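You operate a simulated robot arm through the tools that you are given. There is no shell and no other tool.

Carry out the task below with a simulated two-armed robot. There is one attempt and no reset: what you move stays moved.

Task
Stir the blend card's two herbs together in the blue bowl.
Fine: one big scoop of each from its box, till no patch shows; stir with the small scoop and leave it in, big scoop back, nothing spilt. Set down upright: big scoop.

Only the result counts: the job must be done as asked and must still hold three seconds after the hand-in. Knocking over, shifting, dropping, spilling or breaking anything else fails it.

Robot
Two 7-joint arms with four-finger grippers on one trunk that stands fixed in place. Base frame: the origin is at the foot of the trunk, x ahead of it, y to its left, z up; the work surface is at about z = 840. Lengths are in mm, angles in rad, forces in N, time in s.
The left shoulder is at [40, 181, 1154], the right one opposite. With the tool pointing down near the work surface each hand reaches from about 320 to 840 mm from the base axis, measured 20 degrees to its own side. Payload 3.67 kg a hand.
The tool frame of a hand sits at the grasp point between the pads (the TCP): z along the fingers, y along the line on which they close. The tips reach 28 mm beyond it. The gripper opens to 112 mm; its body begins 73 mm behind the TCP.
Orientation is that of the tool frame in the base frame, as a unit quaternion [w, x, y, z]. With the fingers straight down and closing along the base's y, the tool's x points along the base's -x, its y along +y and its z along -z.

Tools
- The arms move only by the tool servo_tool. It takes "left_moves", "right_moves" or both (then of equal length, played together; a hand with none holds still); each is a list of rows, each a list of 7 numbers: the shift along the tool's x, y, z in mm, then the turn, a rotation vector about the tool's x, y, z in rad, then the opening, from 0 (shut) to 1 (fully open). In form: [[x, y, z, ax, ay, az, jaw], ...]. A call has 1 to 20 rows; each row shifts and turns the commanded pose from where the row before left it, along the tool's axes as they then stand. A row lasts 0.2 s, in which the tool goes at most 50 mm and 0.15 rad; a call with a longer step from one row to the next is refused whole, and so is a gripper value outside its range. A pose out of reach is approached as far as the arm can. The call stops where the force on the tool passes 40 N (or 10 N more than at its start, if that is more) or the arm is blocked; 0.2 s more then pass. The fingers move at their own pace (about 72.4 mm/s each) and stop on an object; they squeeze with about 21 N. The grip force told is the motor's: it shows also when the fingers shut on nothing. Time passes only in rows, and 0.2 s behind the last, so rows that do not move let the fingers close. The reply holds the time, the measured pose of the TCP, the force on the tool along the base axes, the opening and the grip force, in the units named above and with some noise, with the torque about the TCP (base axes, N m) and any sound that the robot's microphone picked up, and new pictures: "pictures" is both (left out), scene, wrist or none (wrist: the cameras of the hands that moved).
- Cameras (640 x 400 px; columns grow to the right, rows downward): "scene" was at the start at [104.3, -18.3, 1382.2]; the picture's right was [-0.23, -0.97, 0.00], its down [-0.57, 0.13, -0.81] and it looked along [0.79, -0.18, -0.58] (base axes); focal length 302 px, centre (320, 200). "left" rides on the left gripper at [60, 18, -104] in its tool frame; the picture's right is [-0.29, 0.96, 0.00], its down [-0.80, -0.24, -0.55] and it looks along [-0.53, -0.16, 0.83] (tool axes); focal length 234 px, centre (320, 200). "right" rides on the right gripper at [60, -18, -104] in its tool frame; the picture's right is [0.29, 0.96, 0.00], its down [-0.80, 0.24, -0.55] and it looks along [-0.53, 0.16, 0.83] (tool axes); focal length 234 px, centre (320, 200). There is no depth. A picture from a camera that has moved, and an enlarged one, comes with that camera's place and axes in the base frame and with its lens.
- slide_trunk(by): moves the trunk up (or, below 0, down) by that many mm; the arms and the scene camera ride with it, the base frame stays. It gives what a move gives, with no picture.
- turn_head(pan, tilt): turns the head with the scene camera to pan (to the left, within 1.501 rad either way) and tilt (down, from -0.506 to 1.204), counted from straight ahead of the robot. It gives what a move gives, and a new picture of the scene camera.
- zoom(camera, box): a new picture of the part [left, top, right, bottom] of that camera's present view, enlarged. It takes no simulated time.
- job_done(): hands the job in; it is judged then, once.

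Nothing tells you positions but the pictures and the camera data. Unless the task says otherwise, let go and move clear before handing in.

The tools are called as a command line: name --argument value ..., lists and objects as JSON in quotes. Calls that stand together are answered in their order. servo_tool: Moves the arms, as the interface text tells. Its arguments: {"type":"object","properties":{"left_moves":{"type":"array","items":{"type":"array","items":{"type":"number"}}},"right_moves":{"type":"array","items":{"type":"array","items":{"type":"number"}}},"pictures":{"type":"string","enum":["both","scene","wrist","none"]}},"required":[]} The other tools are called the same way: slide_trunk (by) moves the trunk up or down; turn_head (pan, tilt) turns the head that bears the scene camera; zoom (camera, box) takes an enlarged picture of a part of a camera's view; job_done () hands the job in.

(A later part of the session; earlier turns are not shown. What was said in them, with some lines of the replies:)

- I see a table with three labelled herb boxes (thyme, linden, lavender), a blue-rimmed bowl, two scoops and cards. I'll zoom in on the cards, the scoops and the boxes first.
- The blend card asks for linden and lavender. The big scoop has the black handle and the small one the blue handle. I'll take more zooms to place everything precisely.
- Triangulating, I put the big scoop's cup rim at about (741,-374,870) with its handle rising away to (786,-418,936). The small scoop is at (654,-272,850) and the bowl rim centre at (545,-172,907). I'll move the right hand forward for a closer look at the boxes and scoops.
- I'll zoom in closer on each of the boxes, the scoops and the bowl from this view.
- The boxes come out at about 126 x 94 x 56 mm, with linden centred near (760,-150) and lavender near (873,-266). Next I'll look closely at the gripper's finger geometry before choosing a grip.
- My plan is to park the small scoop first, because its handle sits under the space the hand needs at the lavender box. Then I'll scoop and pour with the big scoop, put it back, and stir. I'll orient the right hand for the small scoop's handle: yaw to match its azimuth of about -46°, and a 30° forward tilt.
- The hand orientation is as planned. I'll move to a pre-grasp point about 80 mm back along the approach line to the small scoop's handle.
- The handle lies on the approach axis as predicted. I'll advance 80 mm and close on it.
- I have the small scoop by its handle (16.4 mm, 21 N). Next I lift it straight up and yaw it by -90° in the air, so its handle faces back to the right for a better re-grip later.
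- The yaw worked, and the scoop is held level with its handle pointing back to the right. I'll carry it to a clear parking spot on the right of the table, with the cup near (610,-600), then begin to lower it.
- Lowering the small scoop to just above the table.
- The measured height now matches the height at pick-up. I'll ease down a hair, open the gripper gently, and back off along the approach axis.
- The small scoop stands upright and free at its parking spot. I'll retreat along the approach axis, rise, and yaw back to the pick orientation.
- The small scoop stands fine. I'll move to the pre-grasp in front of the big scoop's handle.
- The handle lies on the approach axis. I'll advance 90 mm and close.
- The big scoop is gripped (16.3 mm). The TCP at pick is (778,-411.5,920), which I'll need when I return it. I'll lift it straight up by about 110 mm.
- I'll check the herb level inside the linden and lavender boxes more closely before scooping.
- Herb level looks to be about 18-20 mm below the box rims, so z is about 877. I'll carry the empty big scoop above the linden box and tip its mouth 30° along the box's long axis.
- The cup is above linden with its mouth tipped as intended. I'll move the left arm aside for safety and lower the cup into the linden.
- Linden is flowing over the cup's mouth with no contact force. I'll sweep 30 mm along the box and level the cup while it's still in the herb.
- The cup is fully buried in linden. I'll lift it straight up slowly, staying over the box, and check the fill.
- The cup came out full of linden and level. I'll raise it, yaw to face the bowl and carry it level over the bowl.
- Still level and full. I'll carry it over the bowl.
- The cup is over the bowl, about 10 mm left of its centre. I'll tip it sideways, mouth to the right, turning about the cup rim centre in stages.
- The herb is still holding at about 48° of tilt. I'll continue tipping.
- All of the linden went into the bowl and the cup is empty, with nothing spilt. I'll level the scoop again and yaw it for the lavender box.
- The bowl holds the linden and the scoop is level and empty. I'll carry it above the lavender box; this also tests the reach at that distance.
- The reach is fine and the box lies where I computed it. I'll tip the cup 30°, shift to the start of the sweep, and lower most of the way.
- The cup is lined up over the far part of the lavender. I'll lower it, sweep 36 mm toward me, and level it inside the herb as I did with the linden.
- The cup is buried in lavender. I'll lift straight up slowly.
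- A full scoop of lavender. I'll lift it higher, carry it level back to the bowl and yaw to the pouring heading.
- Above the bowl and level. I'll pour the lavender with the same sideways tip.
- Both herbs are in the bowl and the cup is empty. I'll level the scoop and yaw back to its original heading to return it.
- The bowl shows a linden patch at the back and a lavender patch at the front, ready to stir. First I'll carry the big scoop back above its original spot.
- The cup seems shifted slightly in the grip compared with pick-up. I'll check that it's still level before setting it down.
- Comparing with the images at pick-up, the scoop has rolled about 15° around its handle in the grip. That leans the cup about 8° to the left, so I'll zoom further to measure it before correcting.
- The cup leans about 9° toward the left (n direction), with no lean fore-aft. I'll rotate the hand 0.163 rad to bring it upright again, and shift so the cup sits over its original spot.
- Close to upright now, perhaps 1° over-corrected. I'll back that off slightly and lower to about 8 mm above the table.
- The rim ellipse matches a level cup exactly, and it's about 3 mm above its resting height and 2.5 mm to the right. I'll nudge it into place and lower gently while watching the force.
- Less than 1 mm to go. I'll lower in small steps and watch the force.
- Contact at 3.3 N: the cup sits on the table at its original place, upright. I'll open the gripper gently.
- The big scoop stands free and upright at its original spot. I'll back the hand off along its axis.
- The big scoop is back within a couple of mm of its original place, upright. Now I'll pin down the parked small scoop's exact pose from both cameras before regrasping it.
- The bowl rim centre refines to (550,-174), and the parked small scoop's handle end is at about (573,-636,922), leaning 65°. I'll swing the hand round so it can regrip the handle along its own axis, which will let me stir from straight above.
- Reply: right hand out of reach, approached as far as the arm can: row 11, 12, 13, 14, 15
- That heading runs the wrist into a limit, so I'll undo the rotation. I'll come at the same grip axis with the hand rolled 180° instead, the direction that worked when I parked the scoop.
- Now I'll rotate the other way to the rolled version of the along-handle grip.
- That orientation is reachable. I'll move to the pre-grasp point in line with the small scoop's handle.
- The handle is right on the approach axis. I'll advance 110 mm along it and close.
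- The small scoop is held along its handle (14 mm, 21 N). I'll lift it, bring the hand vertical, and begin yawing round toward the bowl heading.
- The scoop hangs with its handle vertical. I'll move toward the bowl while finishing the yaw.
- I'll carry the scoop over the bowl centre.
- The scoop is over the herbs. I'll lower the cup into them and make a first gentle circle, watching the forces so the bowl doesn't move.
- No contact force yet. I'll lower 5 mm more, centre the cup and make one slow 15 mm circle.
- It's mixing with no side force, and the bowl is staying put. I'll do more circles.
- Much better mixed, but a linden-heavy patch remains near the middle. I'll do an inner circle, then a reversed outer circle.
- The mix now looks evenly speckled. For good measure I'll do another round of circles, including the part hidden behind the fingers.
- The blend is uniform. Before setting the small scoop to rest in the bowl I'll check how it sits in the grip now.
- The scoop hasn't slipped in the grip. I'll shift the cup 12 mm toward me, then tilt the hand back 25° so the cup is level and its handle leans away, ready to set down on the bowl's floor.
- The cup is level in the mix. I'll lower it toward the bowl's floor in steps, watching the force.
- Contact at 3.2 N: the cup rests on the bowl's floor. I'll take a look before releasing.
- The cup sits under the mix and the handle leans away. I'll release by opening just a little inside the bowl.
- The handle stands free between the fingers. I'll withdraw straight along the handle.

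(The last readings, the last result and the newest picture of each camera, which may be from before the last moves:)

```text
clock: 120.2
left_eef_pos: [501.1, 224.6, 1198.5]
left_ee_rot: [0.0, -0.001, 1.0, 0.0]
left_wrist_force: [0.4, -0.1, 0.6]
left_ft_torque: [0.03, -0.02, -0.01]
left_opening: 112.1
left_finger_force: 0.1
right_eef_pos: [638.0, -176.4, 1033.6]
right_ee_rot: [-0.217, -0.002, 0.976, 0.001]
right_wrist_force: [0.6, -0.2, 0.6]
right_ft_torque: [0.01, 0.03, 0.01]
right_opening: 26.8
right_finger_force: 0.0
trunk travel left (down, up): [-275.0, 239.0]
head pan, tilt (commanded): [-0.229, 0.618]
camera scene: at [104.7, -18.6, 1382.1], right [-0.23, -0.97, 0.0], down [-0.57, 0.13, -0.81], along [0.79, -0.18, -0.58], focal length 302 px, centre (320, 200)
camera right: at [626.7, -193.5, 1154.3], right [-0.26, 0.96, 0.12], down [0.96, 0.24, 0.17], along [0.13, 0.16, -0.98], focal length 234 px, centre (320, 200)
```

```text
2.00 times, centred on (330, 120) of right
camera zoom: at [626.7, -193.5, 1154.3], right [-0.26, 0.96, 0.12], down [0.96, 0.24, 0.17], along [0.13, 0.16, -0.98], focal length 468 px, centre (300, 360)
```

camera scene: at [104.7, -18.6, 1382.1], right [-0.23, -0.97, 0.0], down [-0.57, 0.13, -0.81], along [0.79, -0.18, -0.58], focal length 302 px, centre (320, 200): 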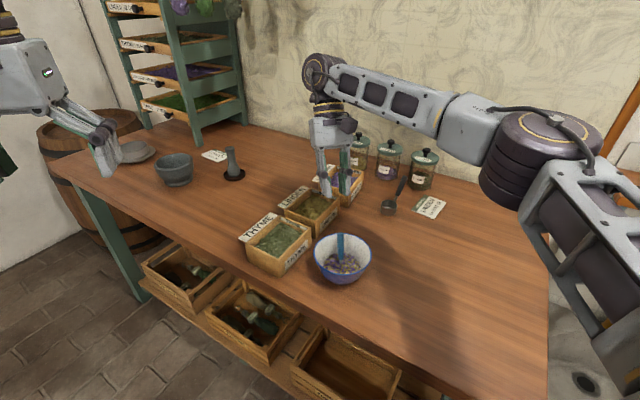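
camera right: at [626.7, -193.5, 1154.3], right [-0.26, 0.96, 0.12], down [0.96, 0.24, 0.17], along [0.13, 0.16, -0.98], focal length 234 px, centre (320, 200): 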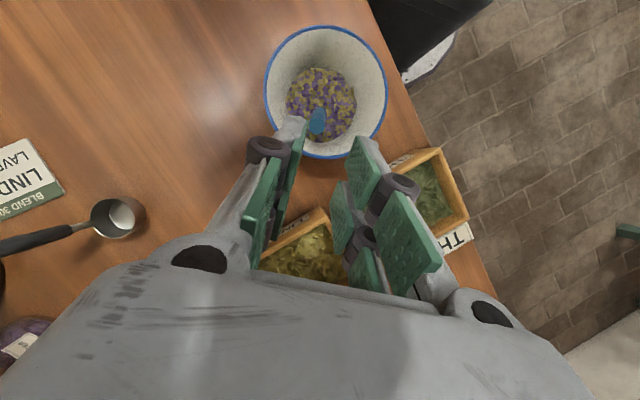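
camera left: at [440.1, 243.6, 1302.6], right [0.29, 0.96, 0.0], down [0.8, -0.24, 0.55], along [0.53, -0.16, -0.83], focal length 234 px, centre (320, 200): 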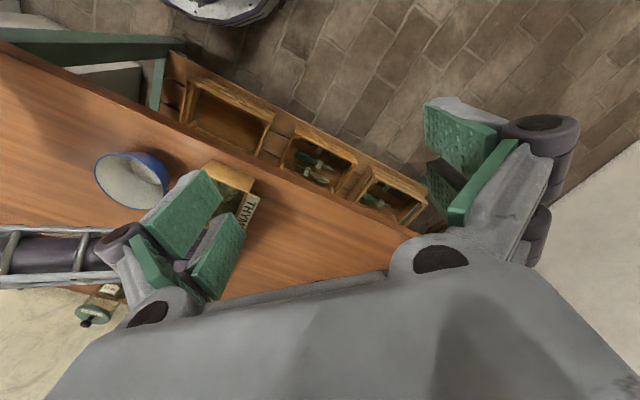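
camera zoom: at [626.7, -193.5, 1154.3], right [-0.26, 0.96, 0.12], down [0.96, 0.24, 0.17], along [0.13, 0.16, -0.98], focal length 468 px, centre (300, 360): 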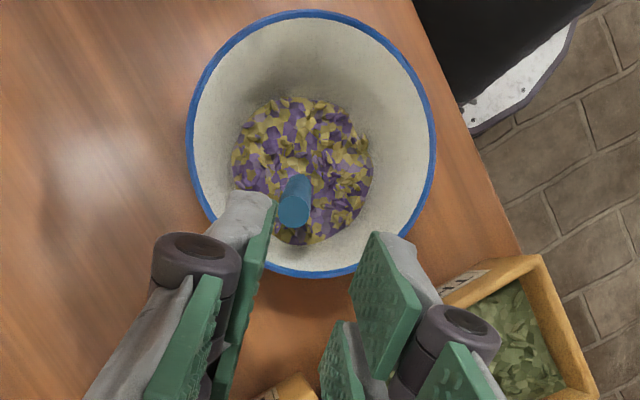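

The small scoop stands in the evenly mixed blend and the bowl hasn't moved. I'll raise the arm clear and inspect the whole table.

servo_tool --right_moves '[[16.9, 0, -36.2, 0, 0, 0, 0.4], [16.9, 0, -36.2, 0, 0, 0, 0.5], [16.9, 0, -36.2, 0, 0, 0, 0.5], [16.9, 0, -36.2, 0, 0, 0, 0.5], [0, -45, 0, 0, -0.14, 0, 0.5], [0, -45, 0, 0, -0.14, 0, 0.5], [0, -45, 0, 0, -0.14, 0, 0.5], [20, -45, 0, 0, 0, 0, 0.5], [20, -45, 0, 0, 0, 0, 0.5], [20, -45, 0, 0, 0, 0, 0.5], [20, -40, 0, 0, 0, 0, 0.5], [0, 0, 0, 0, 0, 0, 0.5]]'

zoom --camera "scene" --box '[230, 140, 450, 300]'

zoom --camera "scene" --box '[310, 220, 380, 290]'

zoom --camera "scene" --box '[350, 160, 450, 240]'

```text
clock: 122.8
left_eef_pos: [500.6, 226.8, 1198.5]
left_ee_rot: [0.0, -0.001, 1.0, 0.0]
left_wrist_force: [0.2, -0.1, 0.0]
left_ft_torque: [0.01, 0.0, 0.01]
left_opening: 112.2
left_finger_force: 0.2
right_eef_pos: [550.0, -485.6, 1187.5]
right_ee_rot: [-0.009, -0.001, 1.0, -0.001]
right_wrist_force: [0.5, 0.6, -1.2]
right_ft_torque: [0.0, -0.01, -0.01]
right_opening: 56.1
right_finger_force: 0.0
right hand out of reach, approached as far as the arm can: row 4
trunk travel left (down, up): [-275.0, 239.0]
head pan, tilt (commanded): [-0.229, 0.618]
camera scene: at [105.3, -17.1, 1382.1], right [-0.23, -0.97, 0.0], down [-0.57, 0.13, -0.81], along [0.79, -0.18, -0.58], focal length 302 px, centre (320, 200)
camera right: at [490.7, -502.4, 1294.1], right [-0.29, 0.96, 0.01], down [0.81, 0.24, 0.54], along [0.52, 0.16, -0.84], focal length 234 px, centre (320, 200)
```

scene: 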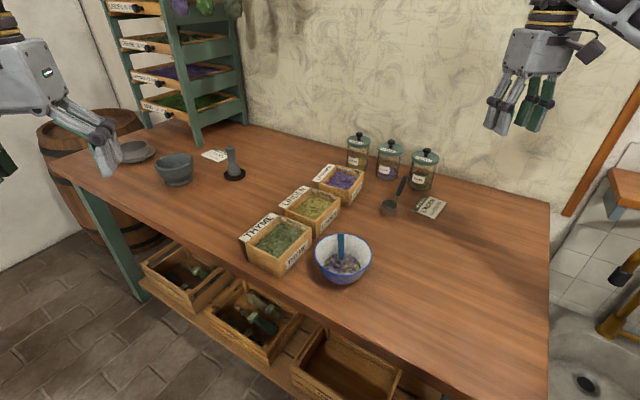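
right: 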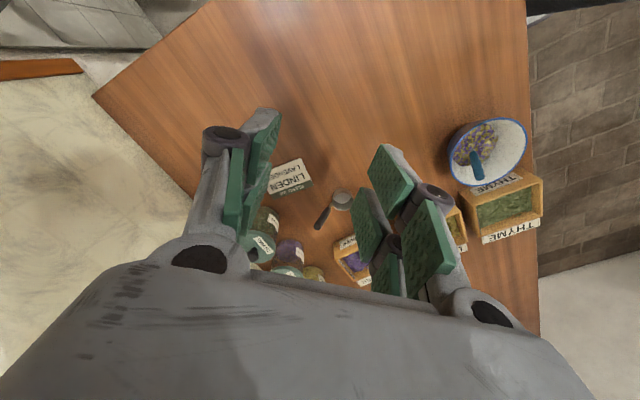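

```text
2.50 times, centred on (340, 220) of scene
camera zoom: at [105.3, -17.1, 1382.1], right [-0.23, -0.97, 0.0], down [-0.57, 0.13, -0.81], along [0.79, -0.18, -0.58], focal length 756 px, centre (270, 150)
```

zoom: 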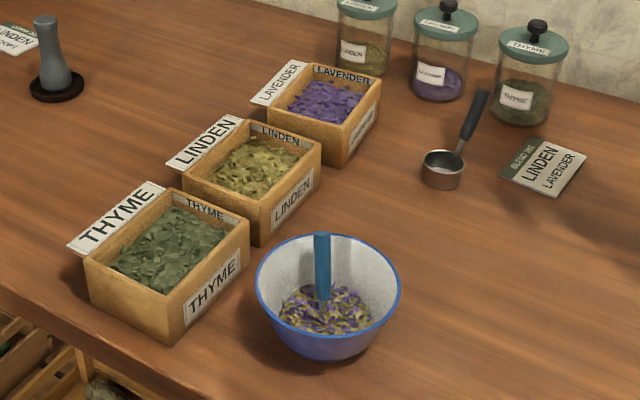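

```text
5.71 times, centred on (345, 255) of scene
camera zoom: at [105.3, -17.1, 1382.1], right [-0.23, -0.97, 0.0], down [-0.57, 0.13, -0.81], along [0.79, -0.18, -0.58], focal length 1728 px, centre (177, -114)
```

zoom: 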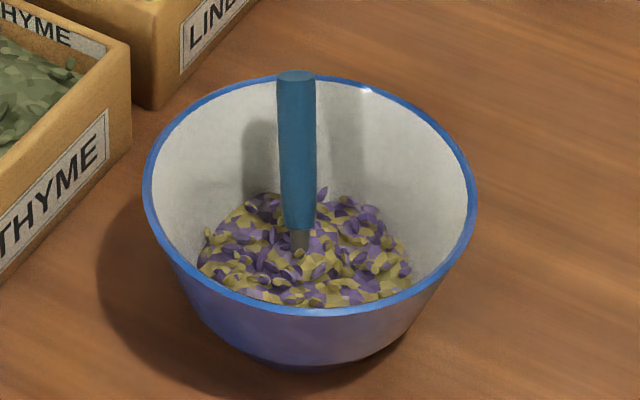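

```text
5.00 times, centred on (400, 200) of scene
camera zoom: at [105.3, -17.1, 1382.1], right [-0.23, -0.97, 0.0], down [-0.57, 0.13, -0.81], along [0.79, -0.18, -0.58], focal length 1512 px, centre (-80, 200)
```

zoom: 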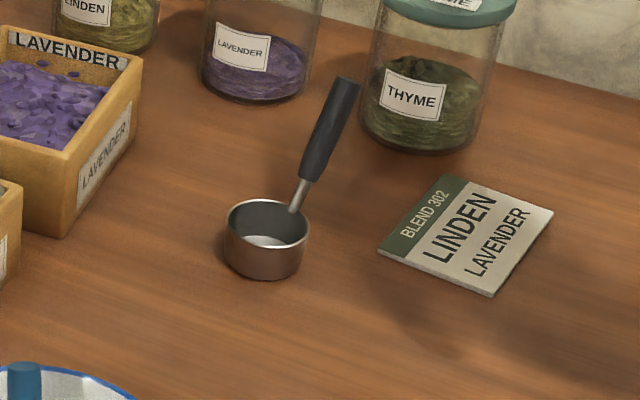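

Everything stands in place with no spill visible. I'll take one last close look at the mix for any leftover patch.

zoom --camera "scene" --box '[325, 240, 365, 275]'

zoom --camera "right" --box '[445, 110, 535, 190]'

zoom --camera "scene" --box '[270, 155, 380, 250]'

```text
11.43 times, centred on (345, 258) of scene
camera zoom: at [105.3, -17.1, 1382.1], right [-0.23, -0.97, 0.0], down [-0.57, 0.13, -0.81], along [0.79, -0.18, -0.58], focal length 3456 px, centre (34, -457)
```

zoom: 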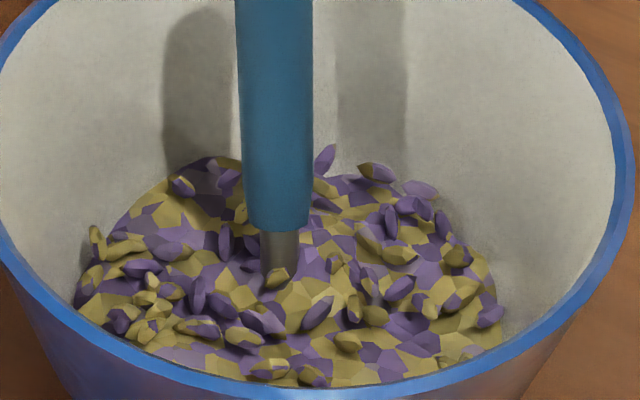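

```text
5.00 times, centred on (490, 150) of right
camera zoom: at [490.7, -502.4, 1294.1], right [-0.29, 0.96, 0.01], down [0.81, 0.24, 0.54], along [0.52, 0.16, -0.84], focal length 1171 px, centre (-530, 450)
```

zoom: 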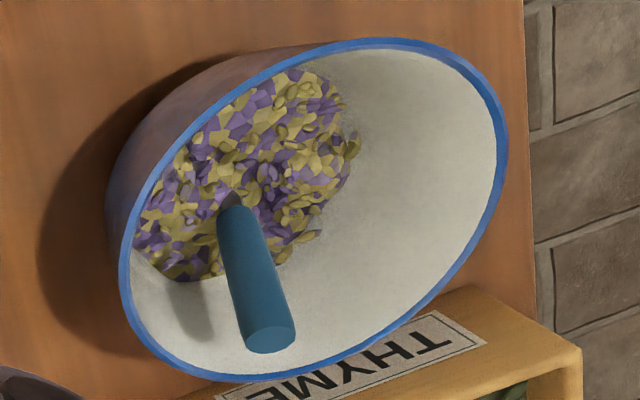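

```text
4.21 times, centred on (325, 202) of scene
camera zoom: at [105.3, -17.1, 1382.1], right [-0.23, -0.97, 0.0], down [-0.57, 0.13, -0.81], along [0.79, -0.18, -0.58], focal length 1273 px, centre (299, 190)
```

zoom: 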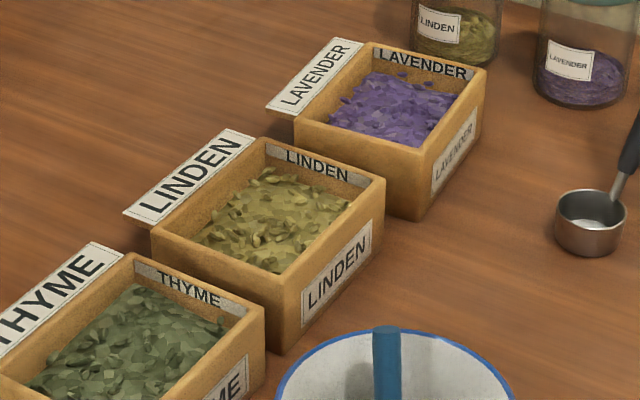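

The bowl holds an even linden and lavender blend with no patch showing, and the small scoop stands in it. The big scoop is upright at its original place, the boxes and bowl haven't moved, nothing is spilt, and both hands are clear. I'm handing the job in.

job_done

```text
The job is handed in.
```

The linden and lavender are blended in the blue bowl and I've handed the job in; no verdict has come back yet.

- **Blend:** I put in one full big scoop of each herb, taken from its own box as the blend card asks. I stirred with the small scoop until the close-up pictures showed no patch of either herb.
- **Small scoop:** It stands in the bowl, resting on the floor of the bowl with its handle free.
- **Big scoop:** It is back upright within a few millimetres of where it started. Its handle points slightly differently, because the scoop had rolled in the grip.
- **Table:** The last pictures showed nothing spilt, and the bowl, boxes, jars and cards unmoved. Both hands are empty and well clear.

To keep the hand clear at the lavender box, I parked the small scoop on the right of the table while I used the big one.
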